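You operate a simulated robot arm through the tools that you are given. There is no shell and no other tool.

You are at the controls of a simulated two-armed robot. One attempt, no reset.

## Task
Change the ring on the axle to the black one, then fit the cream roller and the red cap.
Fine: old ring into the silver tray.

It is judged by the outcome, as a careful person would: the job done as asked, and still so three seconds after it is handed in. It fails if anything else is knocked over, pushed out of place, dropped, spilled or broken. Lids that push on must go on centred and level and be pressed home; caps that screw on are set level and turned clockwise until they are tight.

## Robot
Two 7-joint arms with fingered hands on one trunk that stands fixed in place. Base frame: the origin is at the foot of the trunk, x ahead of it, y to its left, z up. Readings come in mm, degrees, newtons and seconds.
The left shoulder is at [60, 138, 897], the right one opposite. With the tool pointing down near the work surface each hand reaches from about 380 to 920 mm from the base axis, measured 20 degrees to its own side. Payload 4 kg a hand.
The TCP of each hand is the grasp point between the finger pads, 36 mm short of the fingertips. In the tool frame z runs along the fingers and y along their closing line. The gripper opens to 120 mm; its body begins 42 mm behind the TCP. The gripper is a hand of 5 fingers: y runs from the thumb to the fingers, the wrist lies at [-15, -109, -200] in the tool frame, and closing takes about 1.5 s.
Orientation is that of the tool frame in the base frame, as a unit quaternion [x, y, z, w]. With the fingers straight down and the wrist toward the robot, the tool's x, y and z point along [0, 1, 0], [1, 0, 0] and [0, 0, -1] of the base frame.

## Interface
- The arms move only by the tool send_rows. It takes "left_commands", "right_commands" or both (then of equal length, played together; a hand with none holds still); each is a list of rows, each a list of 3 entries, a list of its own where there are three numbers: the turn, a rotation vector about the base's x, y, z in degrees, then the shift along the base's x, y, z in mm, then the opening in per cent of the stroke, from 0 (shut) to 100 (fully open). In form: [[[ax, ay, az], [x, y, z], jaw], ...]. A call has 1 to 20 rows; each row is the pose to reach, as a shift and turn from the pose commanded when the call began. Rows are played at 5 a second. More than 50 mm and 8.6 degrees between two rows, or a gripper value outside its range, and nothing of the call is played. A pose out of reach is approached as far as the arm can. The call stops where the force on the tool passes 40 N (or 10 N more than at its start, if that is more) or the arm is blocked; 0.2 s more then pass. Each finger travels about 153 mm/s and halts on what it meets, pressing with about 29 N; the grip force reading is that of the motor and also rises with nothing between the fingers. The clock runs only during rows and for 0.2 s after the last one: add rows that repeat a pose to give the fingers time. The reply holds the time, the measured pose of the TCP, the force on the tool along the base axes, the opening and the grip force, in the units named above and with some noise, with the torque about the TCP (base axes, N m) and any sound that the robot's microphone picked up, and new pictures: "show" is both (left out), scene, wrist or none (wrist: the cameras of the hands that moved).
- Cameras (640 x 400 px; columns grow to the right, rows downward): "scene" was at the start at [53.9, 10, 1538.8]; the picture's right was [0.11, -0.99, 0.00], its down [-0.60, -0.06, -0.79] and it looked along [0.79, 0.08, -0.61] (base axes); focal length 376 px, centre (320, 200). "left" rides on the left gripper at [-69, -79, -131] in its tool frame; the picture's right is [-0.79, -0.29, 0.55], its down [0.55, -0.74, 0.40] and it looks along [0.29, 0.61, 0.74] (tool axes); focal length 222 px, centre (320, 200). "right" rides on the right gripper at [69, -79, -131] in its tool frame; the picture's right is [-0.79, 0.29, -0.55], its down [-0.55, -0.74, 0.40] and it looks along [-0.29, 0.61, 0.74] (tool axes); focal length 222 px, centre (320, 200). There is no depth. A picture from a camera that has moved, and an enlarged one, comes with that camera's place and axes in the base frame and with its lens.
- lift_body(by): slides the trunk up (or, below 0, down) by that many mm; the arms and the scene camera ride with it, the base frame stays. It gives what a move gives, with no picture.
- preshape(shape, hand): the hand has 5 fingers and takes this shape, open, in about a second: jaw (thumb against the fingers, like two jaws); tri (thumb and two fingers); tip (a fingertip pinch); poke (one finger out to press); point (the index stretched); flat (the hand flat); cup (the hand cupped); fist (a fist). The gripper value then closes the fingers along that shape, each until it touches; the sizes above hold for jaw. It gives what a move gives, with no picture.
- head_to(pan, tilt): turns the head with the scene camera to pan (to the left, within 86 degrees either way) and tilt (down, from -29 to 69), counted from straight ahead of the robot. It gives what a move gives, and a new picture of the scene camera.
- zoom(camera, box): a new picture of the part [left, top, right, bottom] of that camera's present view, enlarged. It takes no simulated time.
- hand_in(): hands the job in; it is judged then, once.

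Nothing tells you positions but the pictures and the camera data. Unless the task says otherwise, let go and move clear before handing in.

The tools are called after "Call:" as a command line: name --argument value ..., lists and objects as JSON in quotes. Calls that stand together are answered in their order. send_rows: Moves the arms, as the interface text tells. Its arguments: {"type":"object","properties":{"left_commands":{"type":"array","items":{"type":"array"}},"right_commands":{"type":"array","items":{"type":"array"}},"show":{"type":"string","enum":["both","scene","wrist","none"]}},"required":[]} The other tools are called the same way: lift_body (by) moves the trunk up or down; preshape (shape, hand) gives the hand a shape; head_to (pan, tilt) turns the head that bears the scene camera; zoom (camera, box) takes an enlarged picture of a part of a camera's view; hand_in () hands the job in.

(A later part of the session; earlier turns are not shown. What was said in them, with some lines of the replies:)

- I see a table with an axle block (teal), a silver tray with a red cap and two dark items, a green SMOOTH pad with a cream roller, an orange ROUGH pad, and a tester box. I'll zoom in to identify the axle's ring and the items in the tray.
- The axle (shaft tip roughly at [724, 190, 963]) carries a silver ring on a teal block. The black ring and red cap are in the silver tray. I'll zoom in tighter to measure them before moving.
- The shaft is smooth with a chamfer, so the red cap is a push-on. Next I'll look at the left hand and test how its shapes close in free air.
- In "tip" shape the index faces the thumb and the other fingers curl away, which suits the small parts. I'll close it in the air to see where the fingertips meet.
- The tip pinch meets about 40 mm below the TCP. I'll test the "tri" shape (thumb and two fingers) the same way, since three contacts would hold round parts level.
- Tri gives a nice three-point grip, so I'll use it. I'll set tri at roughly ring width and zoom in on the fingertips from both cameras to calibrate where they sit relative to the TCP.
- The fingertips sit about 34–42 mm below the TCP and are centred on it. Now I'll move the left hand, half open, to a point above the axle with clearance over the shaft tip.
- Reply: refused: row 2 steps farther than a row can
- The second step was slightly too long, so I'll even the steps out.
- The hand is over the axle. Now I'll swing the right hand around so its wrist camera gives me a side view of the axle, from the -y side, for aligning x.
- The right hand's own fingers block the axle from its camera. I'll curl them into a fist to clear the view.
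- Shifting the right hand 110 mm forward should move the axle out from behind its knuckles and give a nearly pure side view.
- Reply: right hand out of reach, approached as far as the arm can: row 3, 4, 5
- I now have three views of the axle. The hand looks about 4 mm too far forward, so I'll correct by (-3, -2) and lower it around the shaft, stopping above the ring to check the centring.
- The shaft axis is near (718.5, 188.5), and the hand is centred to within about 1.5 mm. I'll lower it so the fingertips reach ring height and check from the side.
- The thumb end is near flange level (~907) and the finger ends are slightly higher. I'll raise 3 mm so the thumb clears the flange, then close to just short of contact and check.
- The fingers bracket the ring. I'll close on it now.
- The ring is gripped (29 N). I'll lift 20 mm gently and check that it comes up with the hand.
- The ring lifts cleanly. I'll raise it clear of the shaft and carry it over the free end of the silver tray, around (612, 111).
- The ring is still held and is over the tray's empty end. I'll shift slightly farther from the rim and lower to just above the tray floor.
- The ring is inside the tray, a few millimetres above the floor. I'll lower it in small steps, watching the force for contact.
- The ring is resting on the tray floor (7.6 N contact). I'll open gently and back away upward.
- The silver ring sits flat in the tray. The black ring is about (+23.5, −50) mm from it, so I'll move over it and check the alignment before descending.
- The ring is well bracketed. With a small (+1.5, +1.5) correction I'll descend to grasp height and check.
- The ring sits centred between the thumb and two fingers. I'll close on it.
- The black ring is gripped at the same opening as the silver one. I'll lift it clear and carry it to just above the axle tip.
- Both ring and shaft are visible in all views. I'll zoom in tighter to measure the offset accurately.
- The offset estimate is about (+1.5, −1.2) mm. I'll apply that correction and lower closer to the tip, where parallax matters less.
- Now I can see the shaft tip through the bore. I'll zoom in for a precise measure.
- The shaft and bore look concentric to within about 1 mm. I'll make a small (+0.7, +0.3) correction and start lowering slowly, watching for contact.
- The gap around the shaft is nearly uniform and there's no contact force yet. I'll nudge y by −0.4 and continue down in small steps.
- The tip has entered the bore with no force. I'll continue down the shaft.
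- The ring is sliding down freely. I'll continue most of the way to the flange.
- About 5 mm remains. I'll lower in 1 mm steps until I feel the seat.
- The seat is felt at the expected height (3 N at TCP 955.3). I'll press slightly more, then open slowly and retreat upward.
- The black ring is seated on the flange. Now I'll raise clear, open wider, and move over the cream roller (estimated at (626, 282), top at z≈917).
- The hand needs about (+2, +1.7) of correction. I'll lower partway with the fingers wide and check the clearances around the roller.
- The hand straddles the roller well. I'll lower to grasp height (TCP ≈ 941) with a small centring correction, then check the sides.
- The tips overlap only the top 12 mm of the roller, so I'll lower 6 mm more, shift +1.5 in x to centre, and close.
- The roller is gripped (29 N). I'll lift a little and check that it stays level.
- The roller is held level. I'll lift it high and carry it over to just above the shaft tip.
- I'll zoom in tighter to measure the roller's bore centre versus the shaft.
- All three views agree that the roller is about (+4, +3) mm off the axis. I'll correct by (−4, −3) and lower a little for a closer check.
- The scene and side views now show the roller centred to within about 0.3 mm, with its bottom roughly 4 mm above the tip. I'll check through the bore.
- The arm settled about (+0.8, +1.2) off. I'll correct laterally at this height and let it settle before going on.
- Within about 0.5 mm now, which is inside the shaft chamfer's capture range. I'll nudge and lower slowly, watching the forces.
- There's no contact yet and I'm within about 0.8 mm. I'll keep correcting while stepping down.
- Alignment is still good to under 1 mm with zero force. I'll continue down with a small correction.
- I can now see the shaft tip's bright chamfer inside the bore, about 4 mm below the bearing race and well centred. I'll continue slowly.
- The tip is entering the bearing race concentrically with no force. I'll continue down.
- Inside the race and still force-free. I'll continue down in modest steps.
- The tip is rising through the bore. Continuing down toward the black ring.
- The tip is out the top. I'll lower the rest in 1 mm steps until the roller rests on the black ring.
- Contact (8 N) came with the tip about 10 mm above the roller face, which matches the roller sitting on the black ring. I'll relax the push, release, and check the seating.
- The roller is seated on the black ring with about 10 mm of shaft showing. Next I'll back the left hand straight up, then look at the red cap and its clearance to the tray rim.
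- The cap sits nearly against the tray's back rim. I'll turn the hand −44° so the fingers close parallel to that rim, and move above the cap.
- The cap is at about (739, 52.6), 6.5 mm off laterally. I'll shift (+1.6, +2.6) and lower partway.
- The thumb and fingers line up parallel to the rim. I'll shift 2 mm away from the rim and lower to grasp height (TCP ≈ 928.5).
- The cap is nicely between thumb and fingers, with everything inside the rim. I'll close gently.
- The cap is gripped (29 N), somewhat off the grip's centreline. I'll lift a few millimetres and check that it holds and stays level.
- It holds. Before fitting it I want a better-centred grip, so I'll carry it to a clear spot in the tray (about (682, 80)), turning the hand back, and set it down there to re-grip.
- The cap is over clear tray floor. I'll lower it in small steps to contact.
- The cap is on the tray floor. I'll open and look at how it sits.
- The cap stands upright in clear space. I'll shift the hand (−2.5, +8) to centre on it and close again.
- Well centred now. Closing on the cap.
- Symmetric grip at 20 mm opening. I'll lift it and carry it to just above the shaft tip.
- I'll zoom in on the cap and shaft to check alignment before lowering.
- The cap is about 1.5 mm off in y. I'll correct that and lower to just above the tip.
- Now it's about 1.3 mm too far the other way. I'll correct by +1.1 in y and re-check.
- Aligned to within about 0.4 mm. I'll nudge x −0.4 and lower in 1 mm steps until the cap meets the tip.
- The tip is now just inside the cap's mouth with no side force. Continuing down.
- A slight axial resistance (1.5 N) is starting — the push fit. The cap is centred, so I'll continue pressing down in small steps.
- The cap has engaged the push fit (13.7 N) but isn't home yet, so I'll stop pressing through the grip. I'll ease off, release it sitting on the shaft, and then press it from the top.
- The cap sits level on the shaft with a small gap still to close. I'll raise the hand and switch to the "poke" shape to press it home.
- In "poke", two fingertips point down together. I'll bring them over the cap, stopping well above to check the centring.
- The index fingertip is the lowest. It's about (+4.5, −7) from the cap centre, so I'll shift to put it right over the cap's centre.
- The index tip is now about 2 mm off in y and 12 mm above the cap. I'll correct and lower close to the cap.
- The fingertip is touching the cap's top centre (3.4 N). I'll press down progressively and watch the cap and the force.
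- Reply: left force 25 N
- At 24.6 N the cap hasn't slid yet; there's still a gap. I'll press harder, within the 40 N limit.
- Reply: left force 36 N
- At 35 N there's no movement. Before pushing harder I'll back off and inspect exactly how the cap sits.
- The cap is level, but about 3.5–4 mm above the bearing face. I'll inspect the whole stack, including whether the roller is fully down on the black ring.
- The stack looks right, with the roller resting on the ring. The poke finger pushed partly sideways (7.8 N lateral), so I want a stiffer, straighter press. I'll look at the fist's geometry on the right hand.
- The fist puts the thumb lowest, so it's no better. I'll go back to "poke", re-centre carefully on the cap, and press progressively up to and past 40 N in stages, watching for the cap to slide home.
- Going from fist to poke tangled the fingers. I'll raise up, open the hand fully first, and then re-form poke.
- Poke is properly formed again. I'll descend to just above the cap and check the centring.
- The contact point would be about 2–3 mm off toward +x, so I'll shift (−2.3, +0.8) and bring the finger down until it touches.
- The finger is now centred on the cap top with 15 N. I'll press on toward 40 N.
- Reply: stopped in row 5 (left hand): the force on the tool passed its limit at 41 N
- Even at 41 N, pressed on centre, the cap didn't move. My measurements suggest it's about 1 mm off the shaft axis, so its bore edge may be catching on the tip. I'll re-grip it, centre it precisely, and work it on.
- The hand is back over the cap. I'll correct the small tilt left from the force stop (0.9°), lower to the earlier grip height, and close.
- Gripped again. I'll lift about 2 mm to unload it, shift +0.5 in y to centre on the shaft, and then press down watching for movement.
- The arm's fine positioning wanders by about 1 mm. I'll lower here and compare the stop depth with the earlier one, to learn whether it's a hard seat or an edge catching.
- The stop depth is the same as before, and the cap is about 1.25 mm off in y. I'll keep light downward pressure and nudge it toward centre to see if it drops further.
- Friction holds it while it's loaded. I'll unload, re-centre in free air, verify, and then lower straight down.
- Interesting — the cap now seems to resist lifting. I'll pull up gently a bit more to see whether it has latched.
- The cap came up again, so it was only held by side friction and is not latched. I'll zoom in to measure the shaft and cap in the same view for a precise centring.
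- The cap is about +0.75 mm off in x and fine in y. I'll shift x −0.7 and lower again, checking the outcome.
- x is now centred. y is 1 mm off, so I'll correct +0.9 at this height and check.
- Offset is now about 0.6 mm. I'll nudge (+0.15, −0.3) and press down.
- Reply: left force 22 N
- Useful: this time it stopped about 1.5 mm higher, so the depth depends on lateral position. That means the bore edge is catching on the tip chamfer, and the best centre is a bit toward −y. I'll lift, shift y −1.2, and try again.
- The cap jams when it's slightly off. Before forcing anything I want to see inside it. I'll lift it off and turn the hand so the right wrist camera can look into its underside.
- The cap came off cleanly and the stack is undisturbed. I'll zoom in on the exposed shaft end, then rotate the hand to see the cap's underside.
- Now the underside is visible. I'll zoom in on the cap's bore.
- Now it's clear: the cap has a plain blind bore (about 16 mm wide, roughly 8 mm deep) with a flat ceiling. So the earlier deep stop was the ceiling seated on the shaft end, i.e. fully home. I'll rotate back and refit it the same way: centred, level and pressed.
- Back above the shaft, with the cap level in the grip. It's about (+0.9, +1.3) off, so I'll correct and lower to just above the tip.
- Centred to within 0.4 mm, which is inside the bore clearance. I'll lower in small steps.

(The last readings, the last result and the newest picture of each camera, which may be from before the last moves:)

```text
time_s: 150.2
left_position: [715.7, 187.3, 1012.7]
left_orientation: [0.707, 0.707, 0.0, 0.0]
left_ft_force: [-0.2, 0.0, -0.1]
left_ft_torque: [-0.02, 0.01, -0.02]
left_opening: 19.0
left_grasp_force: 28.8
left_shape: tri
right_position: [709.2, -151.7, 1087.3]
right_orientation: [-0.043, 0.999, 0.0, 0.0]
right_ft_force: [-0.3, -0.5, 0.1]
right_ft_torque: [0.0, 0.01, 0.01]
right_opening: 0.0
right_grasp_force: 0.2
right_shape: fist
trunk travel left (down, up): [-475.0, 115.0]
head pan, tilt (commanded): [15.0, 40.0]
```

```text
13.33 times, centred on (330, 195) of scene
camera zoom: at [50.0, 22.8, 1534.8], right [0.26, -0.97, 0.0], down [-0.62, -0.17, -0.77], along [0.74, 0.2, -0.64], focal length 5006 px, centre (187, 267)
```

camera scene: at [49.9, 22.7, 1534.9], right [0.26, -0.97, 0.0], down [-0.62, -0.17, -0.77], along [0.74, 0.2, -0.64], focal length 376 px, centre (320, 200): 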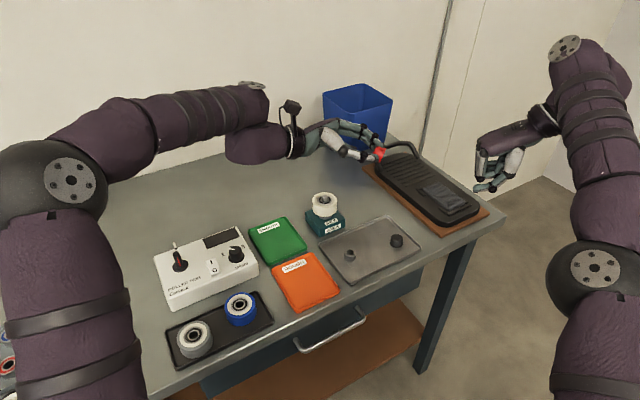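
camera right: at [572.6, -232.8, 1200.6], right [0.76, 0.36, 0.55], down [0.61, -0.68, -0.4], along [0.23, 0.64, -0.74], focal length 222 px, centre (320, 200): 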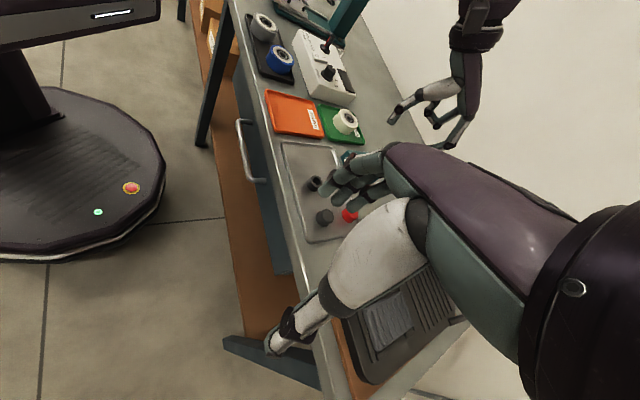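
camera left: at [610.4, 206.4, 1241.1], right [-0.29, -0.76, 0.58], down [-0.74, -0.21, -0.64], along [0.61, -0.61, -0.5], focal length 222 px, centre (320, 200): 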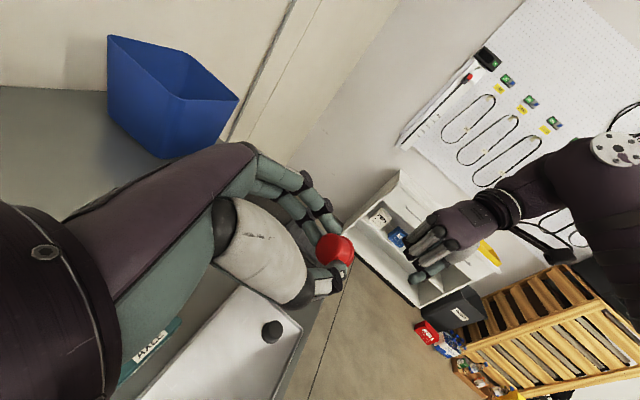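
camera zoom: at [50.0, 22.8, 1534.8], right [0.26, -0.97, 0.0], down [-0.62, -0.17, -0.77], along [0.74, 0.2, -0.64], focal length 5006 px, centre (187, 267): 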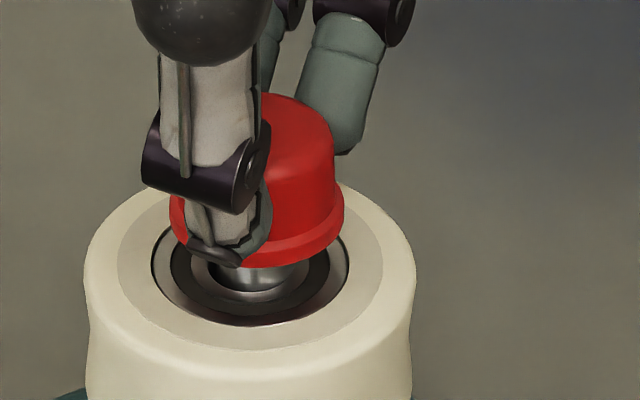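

Centred to 0.2 mm. Lowering straight down.

Call:
send_rows --left_commands '[[[0, 0, 0], [0, 0, -1.2], 10], [[0, 0, 0], [0, 0, -2.4], 10], [[0, 0, 0], [0, 0, -3.6], 10], [[0, 0, 0], [0, 0, -4.8], 10]]' --show "none"

Call:
zoom --camera "right" --box '[335, 106, 371, 142]'

Call:
zoom --camera "scene" --box '[315, 180, 345, 210]'

```text
time_s: 151.2
left_position: [715.8, 188.4, 1007.3]
left_orientation: [0.707, 0.707, -0.001, -0.001]
left_ft_force: [-0.2, -0.5, 0.5]
left_ft_torque: [0.02, -0.03, -0.01]
left_opening: 19.1
left_grasp_force: 28.7
left_shape: tri
right_position: [709.1, -150.9, 1086.6]
right_orientation: [-0.044, 0.999, 0.0, 0.0]
right_ft_force: [-0.2, -0.1, -0.9]
right_ft_torque: [0.0, -0.03, -0.04]
right_opening: 0.0
right_grasp_force: 0.0
right_shape: fist
trunk travel left (down, up): [-475.0, 115.0]
head pan, tilt (commanded): [15.0, 40.0]
```

```text
11.11 times, centred on (353, 124) of right
camera zoom: at [647.5, -235.8, 1217.9], right [0.76, 0.36, 0.55], down [0.61, -0.68, -0.4], along [0.23, 0.64, -0.74], focal length 2468 px, centre (-47, 1044)
```

zoom: 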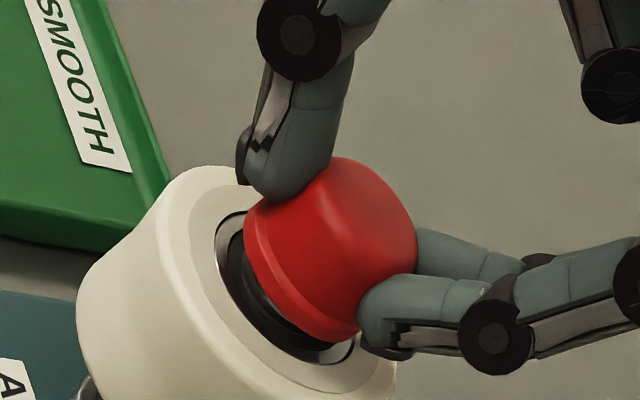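

```text
13.33 times, centred on (330, 195) of scene
camera zoom: at [50.0, 22.8, 1534.8], right [0.26, -0.97, 0.0], down [-0.62, -0.17, -0.77], along [0.74, 0.2, -0.64], focal length 5006 px, centre (187, 267)
```

zoom: 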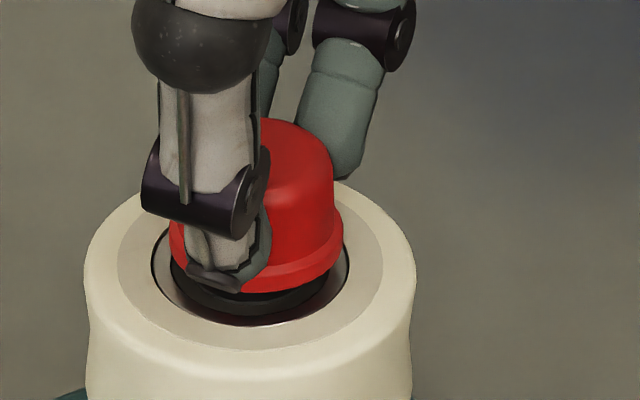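

About 2 mm remains and it's well centred. Continuing to the seat.

Call:
send_rows --left_commands '[[[0, 0, 0], [0, 0, -1], 10], [[0, 0, 0], [0, 0, -2], 10], [[0, 0, 0], [0, 0, -3], 10], [[0, 0, 0], [0, 0, -4], 10]]' --show "none"

Call:
zoom --camera "right" --box '[335, 106, 371, 142]'

Call:
zoom --camera "scene" --box '[315, 180, 345, 210]'

```text
time_s: 152.2
left_position: [716.4, 187.5, 1005.3]
left_orientation: [0.707, 0.707, 0.0, 0.0]
left_ft_force: [-0.9, 0.2, 4.3]
left_ft_torque: [-0.01, 0.02, 0.0]
left_opening: 19.2
left_grasp_force: 28.6
left_shape: tri
right_position: [708.8, -150.8, 1086.9]
right_orientation: [-0.043, 0.999, -0.001, -0.001]
right_ft_force: [0.0, -0.1, -0.5]
right_ft_torque: [-0.03, -0.03, 0.0]
right_opening: 0.0
right_grasp_force: 0.2
right_shape: fist
trunk travel left (down, up): [-475.0, 115.0]
head pan, tilt (commanded): [15.0, 40.0]
```

```text
11.11 times, centred on (353, 124) of right
camera zoom: at [647.1, -235.8, 1218.2], right [0.76, 0.36, 0.55], down [0.61, -0.68, -0.4], along [0.23, 0.64, -0.74], focal length 2468 px, centre (-47, 1044)
```

zoom: 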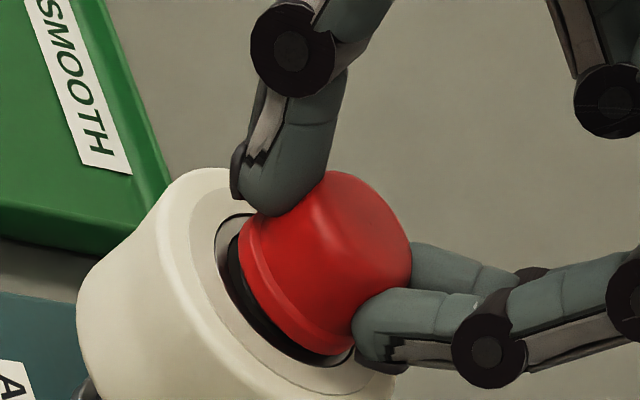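

```text
13.33 times, centred on (330, 195) of scene
camera zoom: at [49.5, 22.7, 1535.0], right [0.26, -0.97, 0.0], down [-0.62, -0.17, -0.77], along [0.74, 0.2, -0.64], focal length 5006 px, centre (187, 267)
```

zoom: 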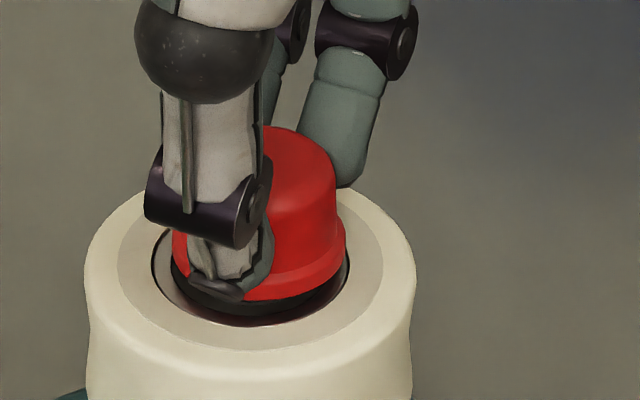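

It's seated at the home depth again, this time centred to about 0.2 mm. I'll push a bit more firmly through the grip.

Call:
send_rows --left_commands '[[[0, 0, 0], [0, 0, -1], 10], [[0, 0, 0], [0, 0, -2], 10], [[0, 0, 0], [0, 0, -3], 10], [[0, 0, 0], [0, 0, -4], 10]]' --show "none"

Call:
zoom --camera "right" --box '[335, 106, 371, 142]'

Call:
zoom --camera "scene" --box '[315, 180, 345, 210]'

```text
time_s: 153.2
left_position: [715.7, 187.4, 1004.0]
left_orientation: [0.707, 0.707, 0.001, 0.003]
left_ft_force: [2.2, 0.4, 25.1]
left_ft_torque: [0.02, -0.13, 0.0]
left_opening: 20.4
left_grasp_force: 28.6
left_shape: tri
right_position: [707.8, -150.9, 1088.3]
right_orientation: [-0.044, 0.999, 0.0, 0.002]
right_ft_force: [-0.1, -0.3, -0.8]
right_ft_torque: [0.02, -0.01, -0.02]
right_opening: 0.0
right_grasp_force: 0.0
right_shape: fist
trunk travel left (down, up): [-475.0, 115.0]
head pan, tilt (commanded): [15.0, 40.0]
```

```text
11.11 times, centred on (353, 124) of right
camera zoom: at [645.7, -236.3, 1219.2], right [0.76, 0.36, 0.55], down [0.61, -0.68, -0.4], along [0.23, 0.64, -0.74], focal length 2468 px, centre (-47, 1044)
```

zoom: 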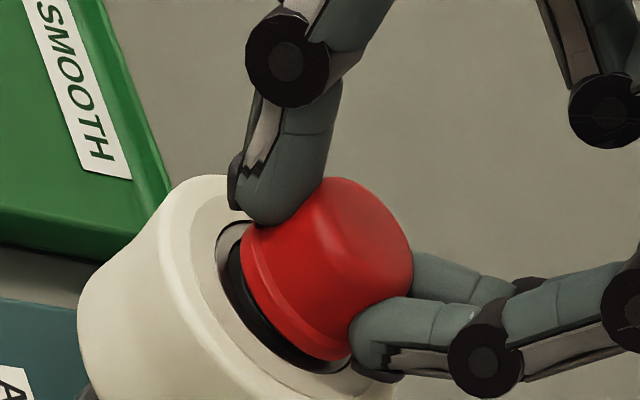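

```text
13.33 times, centred on (330, 195) of scene
camera zoom: at [47.7, 22.2, 1535.2], right [0.26, -0.97, 0.0], down [-0.62, -0.17, -0.77], along [0.74, 0.2, -0.64], focal length 5006 px, centre (187, 267)
```

zoom: 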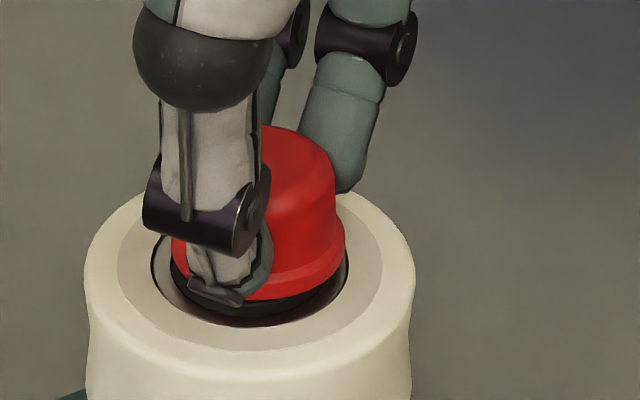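

At 25 N it doesn't move any further. From the underside view the bore depth works out to about 7 mm, matching the depth of shaft inside it, so the cap is fully home. I'll ease off and release it carefully.

Call:
send_rows --left_commands '[[[0, 0, 0], [0, 0, 1.5], 10], [[0, 0, 0], [0, 0, 3.2], 12], [[0, 0, 0], [0, 0, 3.5], 16], [[0, 0, 0], [0, 0, 3.5], 21], [[0, 0, 0], [0, 0, 3.5], 27], [[0, 0, 0], [0, 0, 3.5], 34], [[0, 0, 0], [0, 0, 3.5], 42], [[0, 0, 0], [0, 0, 3.5], 50], [[0, 0, 0], [0, 0, 3.5], 50]]' --show "none"

Call:
zoom --camera "right" --box '[335, 106, 371, 142]'

Call:
zoom --camera "scene" --box '[315, 180, 345, 210]'

```text
time_s: 155.2
left_position: [715.4, 188.1, 1004.6]
left_orientation: [0.707, 0.707, 0.0, -0.001]
left_ft_force: [-0.6, 0.2, 0.7]
left_ft_torque: [0.01, -0.01, 0.01]
left_opening: 59.8
left_grasp_force: 0.1
left_shape: tri
right_position: [709.6, -151.0, 1087.0]
right_orientation: [-0.043, 0.999, 0.0, 0.0]
right_ft_force: [-0.6, 0.0, -0.6]
right_ft_torque: [0.01, -0.02, 0.05]
right_opening: 0.0
right_grasp_force: 0.1
right_shape: fist
trunk travel left (down, up): [-475.0, 115.0]
head pan, tilt (commanded): [15.0, 40.0]
```

```text
11.11 times, centred on (353, 124) of right
camera zoom: at [647.4, -235.8, 1217.9], right [0.76, 0.36, 0.55], down [0.61, -0.68, -0.4], along [0.23, 0.64, -0.74], focal length 2468 px, centre (-47, 1044)
```

zoom: 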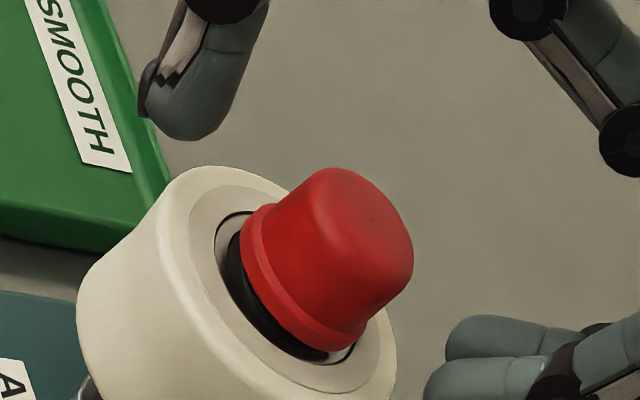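

```text
13.33 times, centred on (330, 195) of scene
camera zoom: at [49.9, 22.8, 1534.8], right [0.26, -0.97, 0.0], down [-0.62, -0.17, -0.77], along [0.74, 0.2, -0.64], focal length 5006 px, centre (187, 267)
```

zoom: 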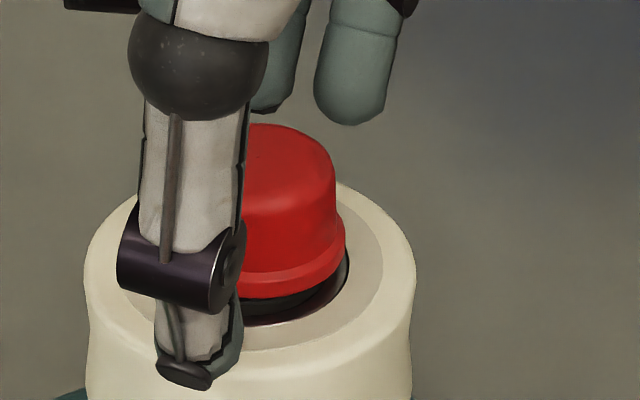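

Released. It may have lifted a fraction of a millimetre while I eased off, so I'll back away, inspect, and then press it down from the top with the finger.

Call:
send_rows --left_commands '[[[0, 0, 0], [0, 0, 10], 50], [[0, 0, 0], [0, 0, 30], 50], [[0, 0, 0], [0, 0, 55], 50], [[0, 0, 0], [0, 0, 85], 50], [[0, 0, 0], [0, 0, 85], 50]]' --show "none"

Call:
zoom --camera "right" --box '[335, 106, 371, 142]'

Call:
zoom --camera "scene" --box '[315, 180, 345, 210]'

Call:
preshape --hand "left" --shape "poke"

Call:
zoom --camera "scene" --box '[295, 120, 375, 220]'

```text
time_s: 156.4
left_position: [713.3, 187.4, 1087.9]
left_orientation: [0.707, 0.707, 0.0, -0.001]
left_ft_force: [0.0, 0.6, -0.2]
left_ft_torque: [0.0, -0.01, 0.0]
left_opening: 59.8
left_grasp_force: 0.1
left_shape: tri
right_position: [709.4, -151.5, 1087.3]
right_orientation: [-0.043, 0.999, -0.001, 0.0]
right_ft_force: [-0.3, -0.2, -0.9]
right_ft_torque: [-0.02, -0.01, 0.01]
right_opening: 0.0
right_grasp_force: 0.1
right_shape: fist
trunk travel left (down, up): [-475.0, 115.0]
head pan, tilt (commanded): [15.0, 40.0]
```

```text
11.11 times, centred on (353, 124) of right
camera zoom: at [647.5, -235.8, 1217.8], right [0.76, 0.36, 0.55], down [0.61, -0.68, -0.4], along [0.23, 0.64, -0.74], focal length 2468 px, centre (-47, 1044)
```

zoom: 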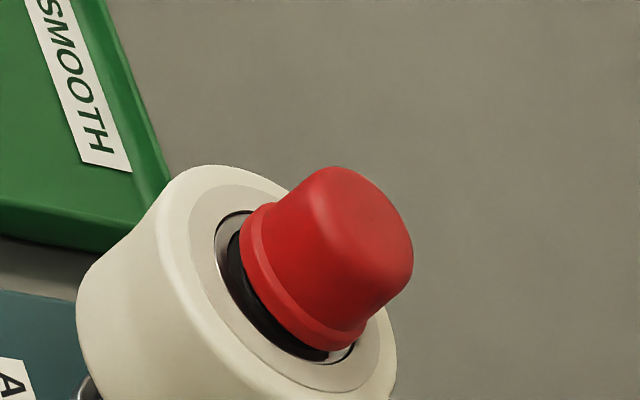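

```text
13.33 times, centred on (330, 195) of scene
camera zoom: at [50.1, 22.8, 1534.8], right [0.26, -0.97, 0.0], down [-0.62, -0.17, -0.77], along [0.74, 0.2, -0.64], focal length 5006 px, centre (187, 267)
```

zoom: 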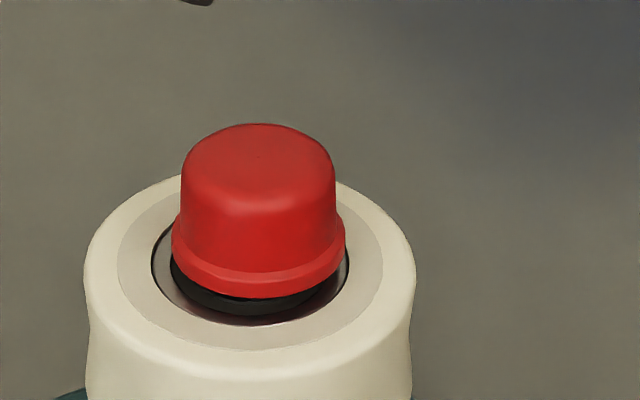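

```text
time_s: 157.3
left_position: [714.5, 186.7, 1086.4]
left_orientation: [0.707, 0.708, 0.0, 0.001]
left_ft_force: [0.5, -1.1, 0.9]
left_ft_torque: [0.01, 0.01, -0.03]
left_opening: 0.0
left_grasp_force: 0.0
left_shape: poke
right_position: [709.2, -150.5, 1087.1]
right_orientation: [-0.044, 0.999, 0.0, 0.0]
right_ft_force: [-0.3, -1.3, 1.0]
right_ft_torque: [0.0, 0.04, 0.01]
right_opening: 0.0
right_grasp_force: 0.1
right_shape: fist
trunk travel left (down, up): [-475.0, 115.0]
head pan, tilt (commanded): [15.0, 40.0]
```

```text
4.00 times, centred on (335, 170) of scene
camera zoom: at [50.0, 22.8, 1534.8], right [0.26, -0.97, 0.0], down [-0.62, -0.17, -0.77], along [0.74, 0.2, -0.64], focal length 1502 px, centre (260, 320)
```

zoom: 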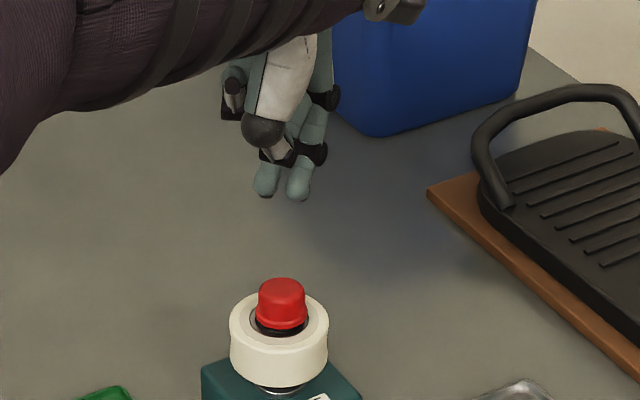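

The cap is level and centred, possibly 0.5 mm short of fully down. I'll bring the poke finger over its centre and press.

Call:
send_rows --left_commands '[[[0, 0, 0], [0, 4, -12], 0], [[0, 0, 0], [0, 8.3, -28], 0], [[0, 0, 0], [0, 8.3, -45], 0], [[0, 0, 0], [0, 8.3, -60], 0], [[0, 0, 0], [0, 8.3, -60], 0]]' --show "none"

Call:
zoom --camera "right" --box '[335, 95, 375, 135]'

Call:
zoom --camera "scene" --box '[312, 170, 348, 206]'

```text
time_s: 158.5
left_position: [715.7, 196.2, 1025.8]
left_orientation: [0.706, 0.708, -0.001, -0.001]
left_ft_force: [-0.2, -0.1, 0.2]
left_ft_torque: [0.04, -0.01, -0.04]
left_opening: 0.0
left_grasp_force: 0.1
left_shape: poke
right_position: [708.5, -150.6, 1087.6]
right_orientation: [-0.044, 0.999, 0.0, 0.0]
right_ft_force: [0.0, 0.9, 0.9]
right_ft_torque: [0.03, 0.02, 0.0]
right_opening: 0.0
right_grasp_force: 0.1
right_shape: fist
trunk travel left (down, up): [-475.0, 115.0]
head pan, tilt (commanded): [15.0, 40.0]
```

```text
10.00 times, centred on (355, 115) of right
camera zoom: at [647.4, -235.8, 1218.0], right [0.76, 0.36, 0.55], down [0.61, -0.68, -0.4], along [0.23, 0.64, -0.74], focal length 2221 px, centre (-30, 1050)
```

zoom: 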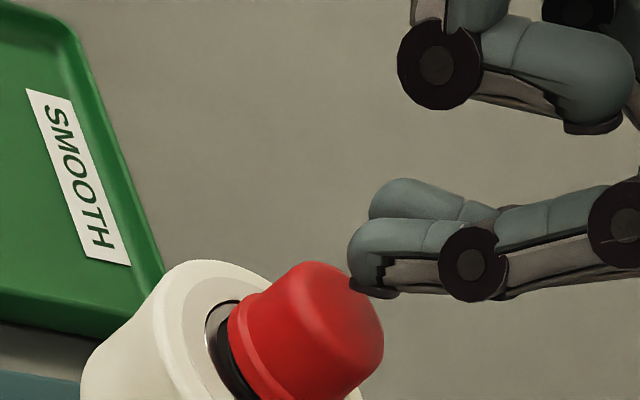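

```text
11.11 times, centred on (330, 188) of scene
camera zoom: at [49.9, 22.8, 1534.9], right [0.26, -0.97, 0.0], down [-0.62, -0.17, -0.77], along [0.74, 0.2, -0.64], focal length 4172 px, centre (209, 333)
```

zoom: 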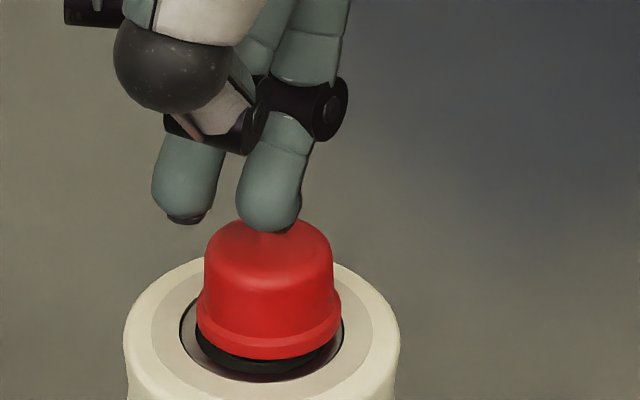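

The finger is centred. I'll press down progressively.

Call:
send_rows --left_commands '[[[0, 0, 0], [0, 0, -2], 0], [[0, 0, 0], [0, 0, -4], 0], [[0, 0, 0], [0, 0, -6], 0], [[0, 0, 0], [0, 0, -7.5], 0], [[0, 0, 0], [0, 0, -9], 0]]' --show "none"

Call:
zoom --camera "right" --box '[335, 100, 375, 140]'

Call:
zoom --camera "scene" --box '[312, 174, 348, 210]'

```text
time_s: 159.7
left_position: [715.2, 194.4, 1020.0]
left_orientation: [0.707, 0.707, -0.001, 0.0]
left_ft_force: [-0.2, -1.3, 5.9]
left_ft_torque: [-0.04, -0.02, 0.0]
left_opening: 0.0
left_grasp_force: 0.0
left_shape: poke
right_position: [708.7, -151.7, 1086.3]
right_orientation: [-0.044, 0.999, 0.0, 0.0]
right_ft_force: [-0.6, -0.6, 0.1]
right_ft_torque: [0.0, 0.0, 0.02]
right_opening: 0.2
right_grasp_force: 0.1
right_shape: fist
trunk travel left (down, up): [-475.0, 115.0]
head pan, tilt (commanded): [15.0, 40.0]
```

```text
10.00 times, centred on (355, 120) of right
camera zoom: at [647.0, -235.9, 1218.3], right [0.76, 0.36, 0.55], down [0.61, -0.68, -0.4], along [0.23, 0.64, -0.74], focal length 2221 px, centre (-30, 1000)
```

zoom: 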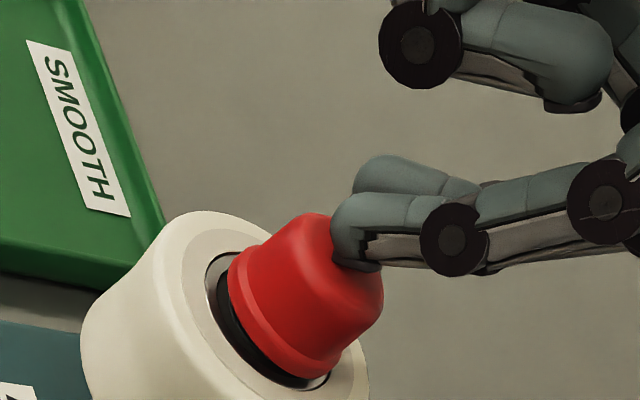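

```text
11.11 times, centred on (330, 192) of scene
camera zoom: at [49.5, 22.6, 1535.0], right [0.26, -0.97, 0.0], down [-0.62, -0.17, -0.77], along [0.74, 0.2, -0.64], focal length 4172 px, centre (209, 289)
```

zoom: 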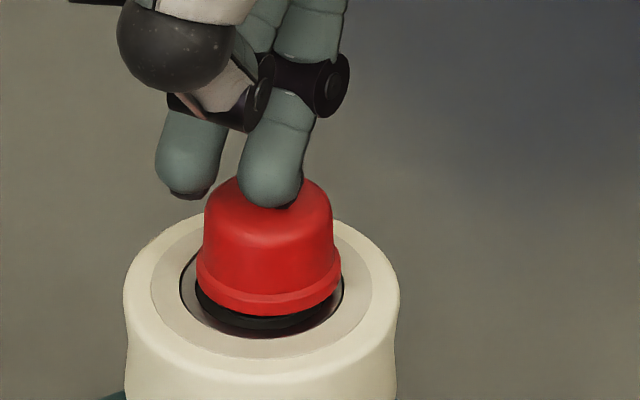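

Call:
send_rows --left_commands '[[[0, 0, 0], [0, 0, -1.2], 0], [[0, 0, 0], [0, 0, -2.4], 0], [[0, 0, 0], [0, 0, -3.6], 0], [[0, 0, 0], [0, 0, -4.8], 0], [[0, 0, 0], [0, 0, -5.5], 0]]' --show "none"

Call:
zoom --camera "right" --box '[335, 100, 375, 140]'

Call:
zoom --camera "scene" --box '[312, 174, 348, 210]'

```text
time_s: 160.9
left_position: [716.4, 194.5, 1021.1]
left_orientation: [0.707, 0.707, 0.004, 0.004]
left_ft_force: [8.3, -0.7, 34.3]
left_ft_torque: [-0.19, -0.27, 0.07]
left_opening: 0.1
left_grasp_force: 0.1
left_shape: poke
right_position: [707.9, -151.8, 1088.6]
right_orientation: [-0.044, 0.999, 0.0, 0.001]
right_ft_force: [-0.4, -1.1, 0.4]
right_ft_torque: [-0.03, -0.01, 0.02]
right_opening: 0.0
right_grasp_force: 0.0
right_shape: fist
trunk travel left (down, up): [-475.0, 115.0]
head pan, tilt (commanded): [15.0, 40.0]
```

```text
10.00 times, centred on (355, 120) of right
camera zoom: at [645.6, -236.7, 1219.2], right [0.76, 0.36, 0.55], down [0.61, -0.68, -0.4], along [0.23, 0.64, -0.74], focal length 2221 px, centre (-30, 1000)
```

zoom: 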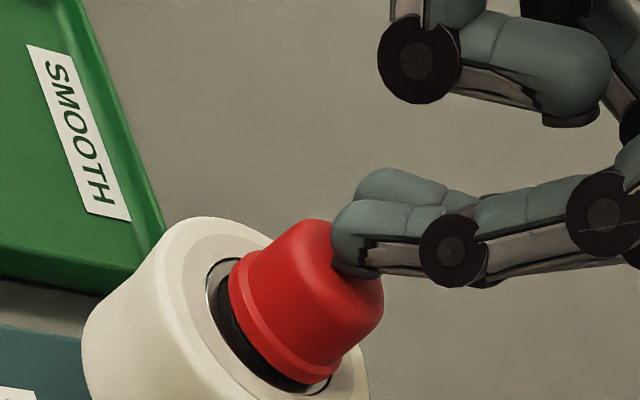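

```text
11.11 times, centred on (330, 192) of scene
camera zoom: at [47.6, 21.8, 1535.2], right [0.26, -0.97, 0.0], down [-0.62, -0.17, -0.77], along [0.74, 0.2, -0.64], focal length 4172 px, centre (209, 289)
```

zoom: 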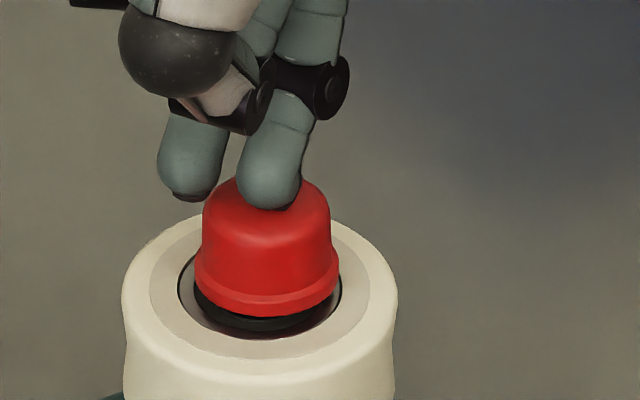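

At 34 N the cap stays put at the same height as every earlier full-depth contact, so it's home. I'll back off straight up and inspect the result.

Call:
send_rows --left_commands '[[[0, 0, 0], [0, 0, 3], 0], [[0, 0, 0], [0, 0, 6.5], 0], [[0, 0, 0], [0, 0, 15], 0], [[0, 0, 0], [0, 0, 40], 0], [[0, 0, 0], [0, 0, 75], 0], [[0, 0, 0], [0, 0, 75], 0]]' --show "none"

Call:
zoom --camera "right" --box '[335, 106, 371, 142]'

Call:
zoom --camera "scene" --box '[315, 180, 345, 210]'

Call:
zoom --camera "left" --box '[320, 205, 420, 295]'

```text
time_s: 162.3
left_position: [713.1, 197.0, 1089.2]
left_orientation: [0.707, 0.707, -0.001, -0.001]
left_ft_force: [-0.3, -0.1, 0.0]
left_ft_torque: [-0.02, 0.02, -0.02]
left_opening: 0.0
left_grasp_force: 0.1
left_shape: poke
right_position: [708.8, -151.2, 1088.1]
right_orientation: [-0.044, 0.999, 0.0, -0.001]
right_ft_force: [0.7, 0.2, -0.3]
right_ft_torque: [0.01, -0.01, -0.02]
right_opening: 0.0
right_grasp_force: 0.1
right_shape: fist
trunk travel left (down, up): [-475.0, 115.0]
head pan, tilt (commanded): [15.0, 40.0]
```

```text
11.11 times, centred on (353, 124) of right
camera zoom: at [647.6, -235.8, 1217.8], right [0.76, 0.36, 0.55], down [0.61, -0.68, -0.4], along [0.23, 0.64, -0.74], focal length 2468 px, centre (-47, 1044)
```

zoom: 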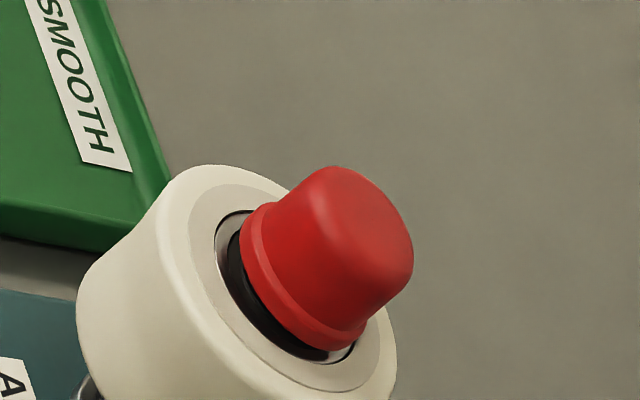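

```text
13.33 times, centred on (330, 195) of scene
camera zoom: at [50.2, 22.8, 1534.8], right [0.26, -0.97, 0.0], down [-0.62, -0.17, -0.77], along [0.74, 0.2, -0.64], focal length 5006 px, centre (187, 267)
```

zoom: 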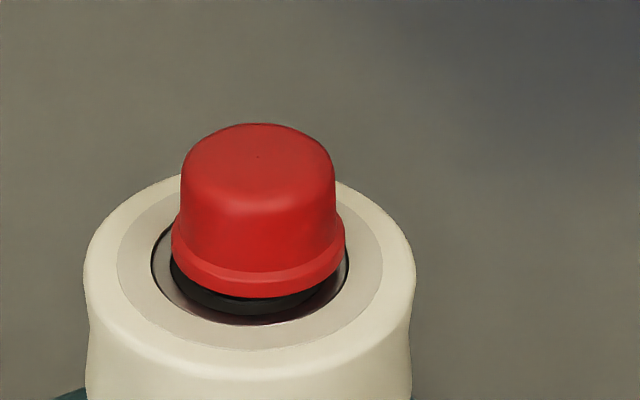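

```text
4.44 times, centred on (370, 250) of left
camera zoom: at [635.1, 126.3, 1221.9], right [-0.29, -0.79, -0.55], down [-0.74, 0.55, -0.4], along [0.61, 0.29, -0.74], focal length 987 px, centre (98, -22)
```

zoom: 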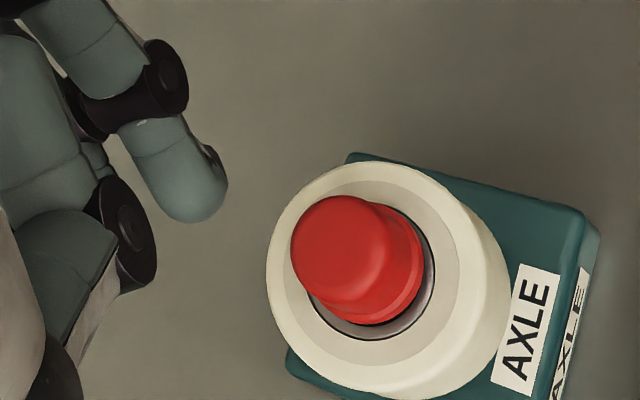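

The cap is on level and centred, and the roller and black ring are seated. I'll now retract both arms clear and check the whole scene.

Call:
send_rows --left_commands '[[[0, 0, 0], [0, 0, 25], 0], [[0, 0, 0], [0, 0, 55], 0], [[0, 0, 0], [-20, 3, 80], 0], [[0, 0, 0], [-55, 7, 100], 0], [[0, 0, 0], [-95, 12, 115], 0], [[0, 0, 0], [-135, 17, 130], 0], [[0, 0, 0], [-175, 22, 145], 0], [[0, 0, 0], [-215, 27, 158], 0], [[0, 0, 0], [-250, 32, 170], 0], [[0, 0, 0], [-280, 36, 178], 0], [[0, 0, 0], [-280, 36, 178], 0]]' --show "none"

Call:
send_rows --right_commands '[[[0, 0, 0], [-15, 0, 10], 0], [[0, 0, 0], [-35, 0, 25], 0], [[0, 0, 0], [-60, 0, 45], 0], [[0, 0, 0], [-90, 0, 65], 0], [[0, 0, 0], [-125, 0, 85], 0], [[0, 0, 0], [-160, 0, 100], 0], [[0, 0, 0], [-190, 0, 110], 0], [[0, 0, 0], [-190, 0, 110], 0]]' --show "both"

Call:
zoom --camera "scene" --box '[220, 170, 440, 310]'

Call:
zoom --camera "scene" --box '[300, 180, 356, 240]'

```text
time_s: 164.7
left_position: [435.1, 231.9, 1266.9]
left_orientation: [0.707, 0.707, -0.001, -0.001]
left_ft_force: [0.7, 0.2, 0.4]
left_ft_torque: [0.01, -0.02, 0.01]
left_opening: 0.0
left_grasp_force: 0.0
left_shape: poke
right_position: [709.5, -151.1, 1085.6]
right_orientation: [-0.043, 0.999, 0.0, 0.0]
right_ft_force: [-0.5, 0.2, -1.0]
right_ft_torque: [0.0, 0.01, 0.0]
right_opening: 0.1
right_grasp_force: 0.0
right_shape: fist
trunk travel left (down, up): [-475.0, 115.0]
head pan, tilt (commanded): [15.0, 40.0]
```

```text
time_s: 166.5
left_position: [435.5, 232.2, 1268.3]
left_orientation: [0.707, 0.707, -0.002, -0.001]
left_ft_force: [-0.1, 0.9, 1.0]
left_ft_torque: [0.04, 0.0, 0.02]
left_opening: 0.0
left_grasp_force: 0.0
left_shape: poke
right_position: [519.8, -152.4, 1196.9]
right_orientation: [-0.044, 0.999, -0.002, 0.0]
right_ft_force: [0.7, -0.1, -1.6]
right_ft_torque: [-0.01, 0.01, -0.03]
right_opening: 0.0
right_grasp_force: 0.2
right_shape: fist
trunk travel left (down, up): [-475.0, 115.0]
head pan, tilt (commanded): [15.0, 40.0]
camera scene: at [50.2, 22.8, 1534.8], right [0.26, -0.97, 0.0], down [-0.62, -0.17, -0.77], along [0.74, 0.2, -0.64], focal length 376 px, centre (320, 200)
camera right: at [458.2, -236.5, 1327.7], right [0.76, 0.36, 0.55], down [0.61, -0.68, -0.4], along [0.23, 0.64, -0.74], focal length 222 px, centre (320, 200)
```

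scene: 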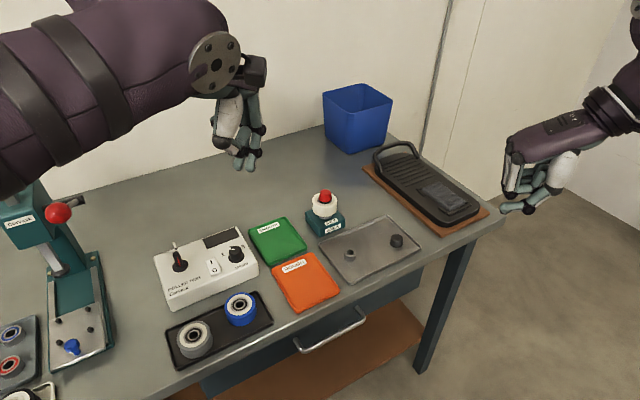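
right: 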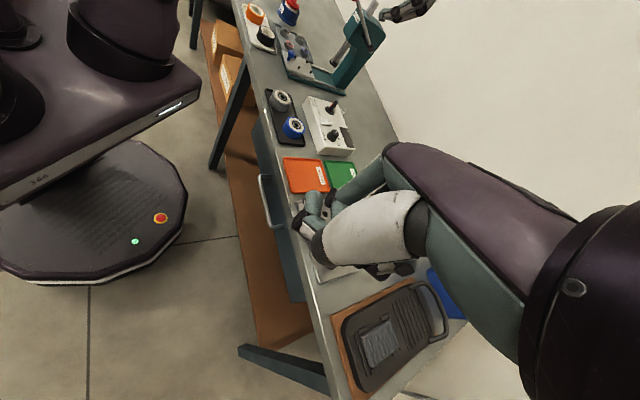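

```text
2.86 times, centred on (330, 240) of scene
camera zoom: at [50.2, 22.8, 1534.8], right [0.26, -0.97, 0.0], down [-0.62, -0.17, -0.77], along [0.74, 0.2, -0.64], focal length 1073 px, centre (291, 86)
```

zoom: 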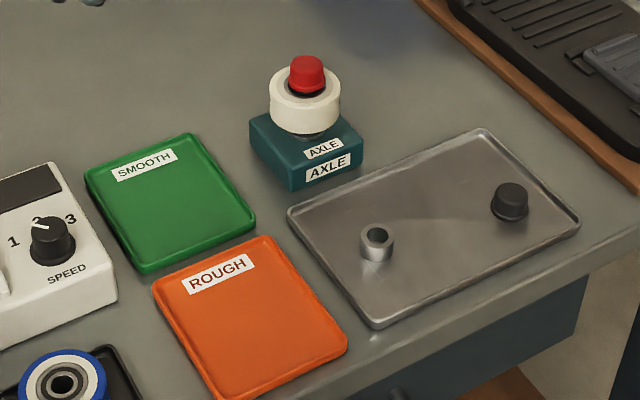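

```text
6.67 times, centred on (328, 210) of scene
camera zoom: at [50.2, 22.8, 1534.8], right [0.26, -0.97, 0.0], down [-0.62, -0.17, -0.77], along [0.74, 0.2, -0.64], focal length 2503 px, centre (267, 133)
```

zoom: 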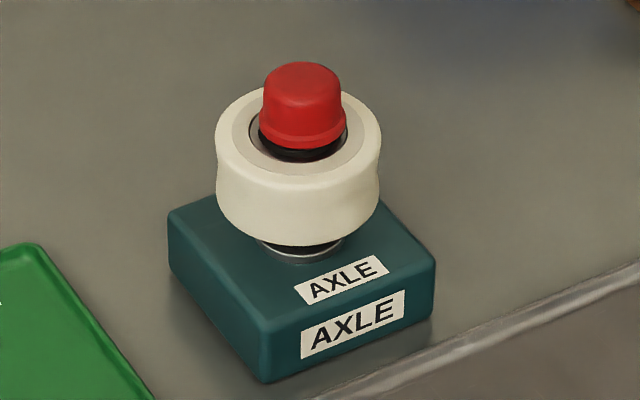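

The bench looks right: silver ring in the tray, grey cap untouched, axle fitted. I'll take a quick look at the left part of the bench to confirm nothing there was disturbed and that I used the right parts.

Call:
head_to --pan 45 --tilt 42

Call:
zoom --camera "scene" --box '[100, 150, 420, 350]'

```text
time_s: 167.5
left_position: [435.9, 232.0, 1268.4]
left_orientation: [0.707, 0.707, -0.001, -0.001]
left_ft_force: [0.0, 0.1, 0.6]
left_ft_torque: [0.02, -0.02, 0.02]
left_opening: 0.0
left_grasp_force: 0.1
left_shape: poke
right_position: [520.0, -152.1, 1194.8]
right_orientation: [-0.043, 0.999, 0.0, -0.001]
right_ft_force: [0.2, 0.1, 0.6]
right_ft_torque: [-0.01, 0.04, 0.03]
right_opening: 0.0
right_grasp_force: 0.0
right_shape: fist
trunk travel left (down, up): [-475.0, 115.0]
head pan, tilt (commanded): [45.0, 42.0]
camera scene: at [26.8, 59.9, 1531.9], right [0.71, -0.71, 0.0], down [-0.47, -0.47, -0.74], along [0.53, 0.53, -0.67], focal length 376 px, centre (320, 200)
```

scene: 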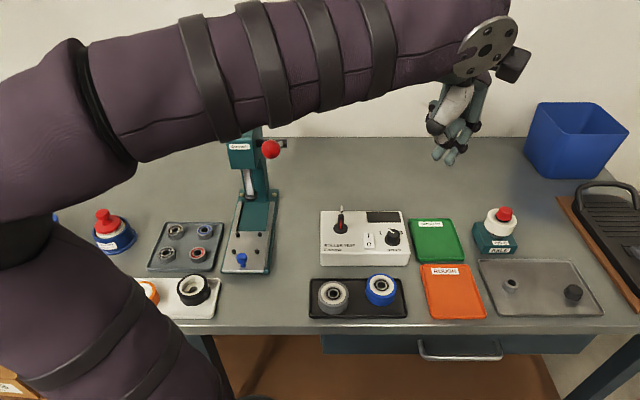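

```text
2.00 times, centred on (260, 250) of scene
camera zoom: at [26.8, 59.9, 1531.9], right [0.71, -0.71, 0.0], down [-0.47, -0.47, -0.74], along [0.53, 0.53, -0.67], focal length 751 px, centre (440, 100)
```

zoom: 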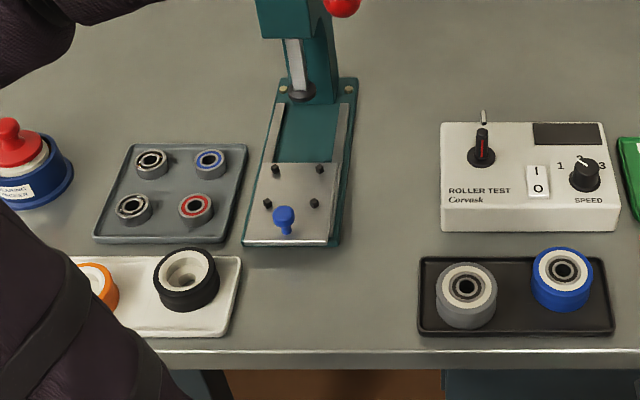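

Everything on the left side is as it was. One last check of the cap's level from this different viewing angle.

Call:
zoom --camera "scene" --box '[465, 200, 530, 260]'

Call:
zoom --camera "scene" --box '[475, 255, 605, 320]'

```text
6.67 times, centred on (498, 230) of scene
camera zoom: at [26.8, 59.9, 1531.9], right [0.71, -0.71, 0.0], down [-0.47, -0.47, -0.74], along [0.53, 0.53, -0.67], focal length 2503 px, centre (-863, 0)
```

zoom: 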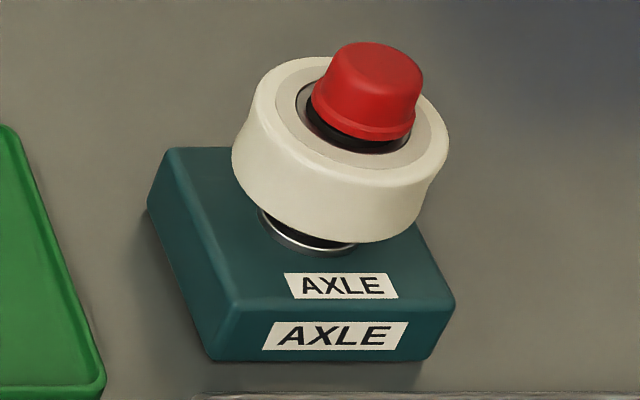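

```text
4.92 times, centred on (540, 288) of scene
camera zoom: at [26.8, 59.9, 1531.9], right [0.71, -0.71, 0.0], down [-0.47, -0.47, -0.74], along [0.53, 0.53, -0.67], focal length 1848 px, centre (-763, -231)
```

zoom: 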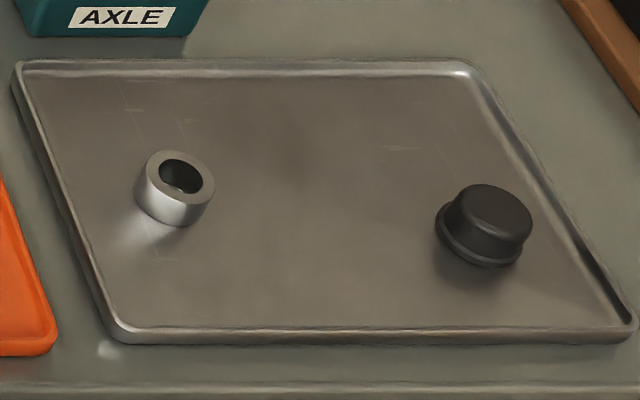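

The stack is straight from this angle too: black ring on the axle flange, cream roller on it, and the red cap level on the shaft end. The old silver ring lies flat in the silver tray, the grey cap hasn't moved, and both hands are clear. I'm handing it in.

Call:
hand_in

```text
The job is handed in.
```

The job is handed in. The axle now has the black ring on its flange, the cream roller on the ring, and the red cap on the shaft end. The old silver ring is flat in the silver tray, and both hands were clear when I handed in.

- **Cap and gap:** the cap sits about 3 mm above the roller's bearing face. When I turned it over, its bore was only about 7 mm deep, and roughly 10 mm of shaft stands above the bearing. I took the cap to be fully home with its inner face on the shaft end. It didn't move further at up to 41 N pressed from the top, and it looked level and centred to within about half a millimetre.
- **Not latched:** I felt no click, and the cap lifts off again with a light pull, so only the shaft end holds it.
- **Rest of the bench:** the grey cap and the other parts I checked on the bench were where they started.
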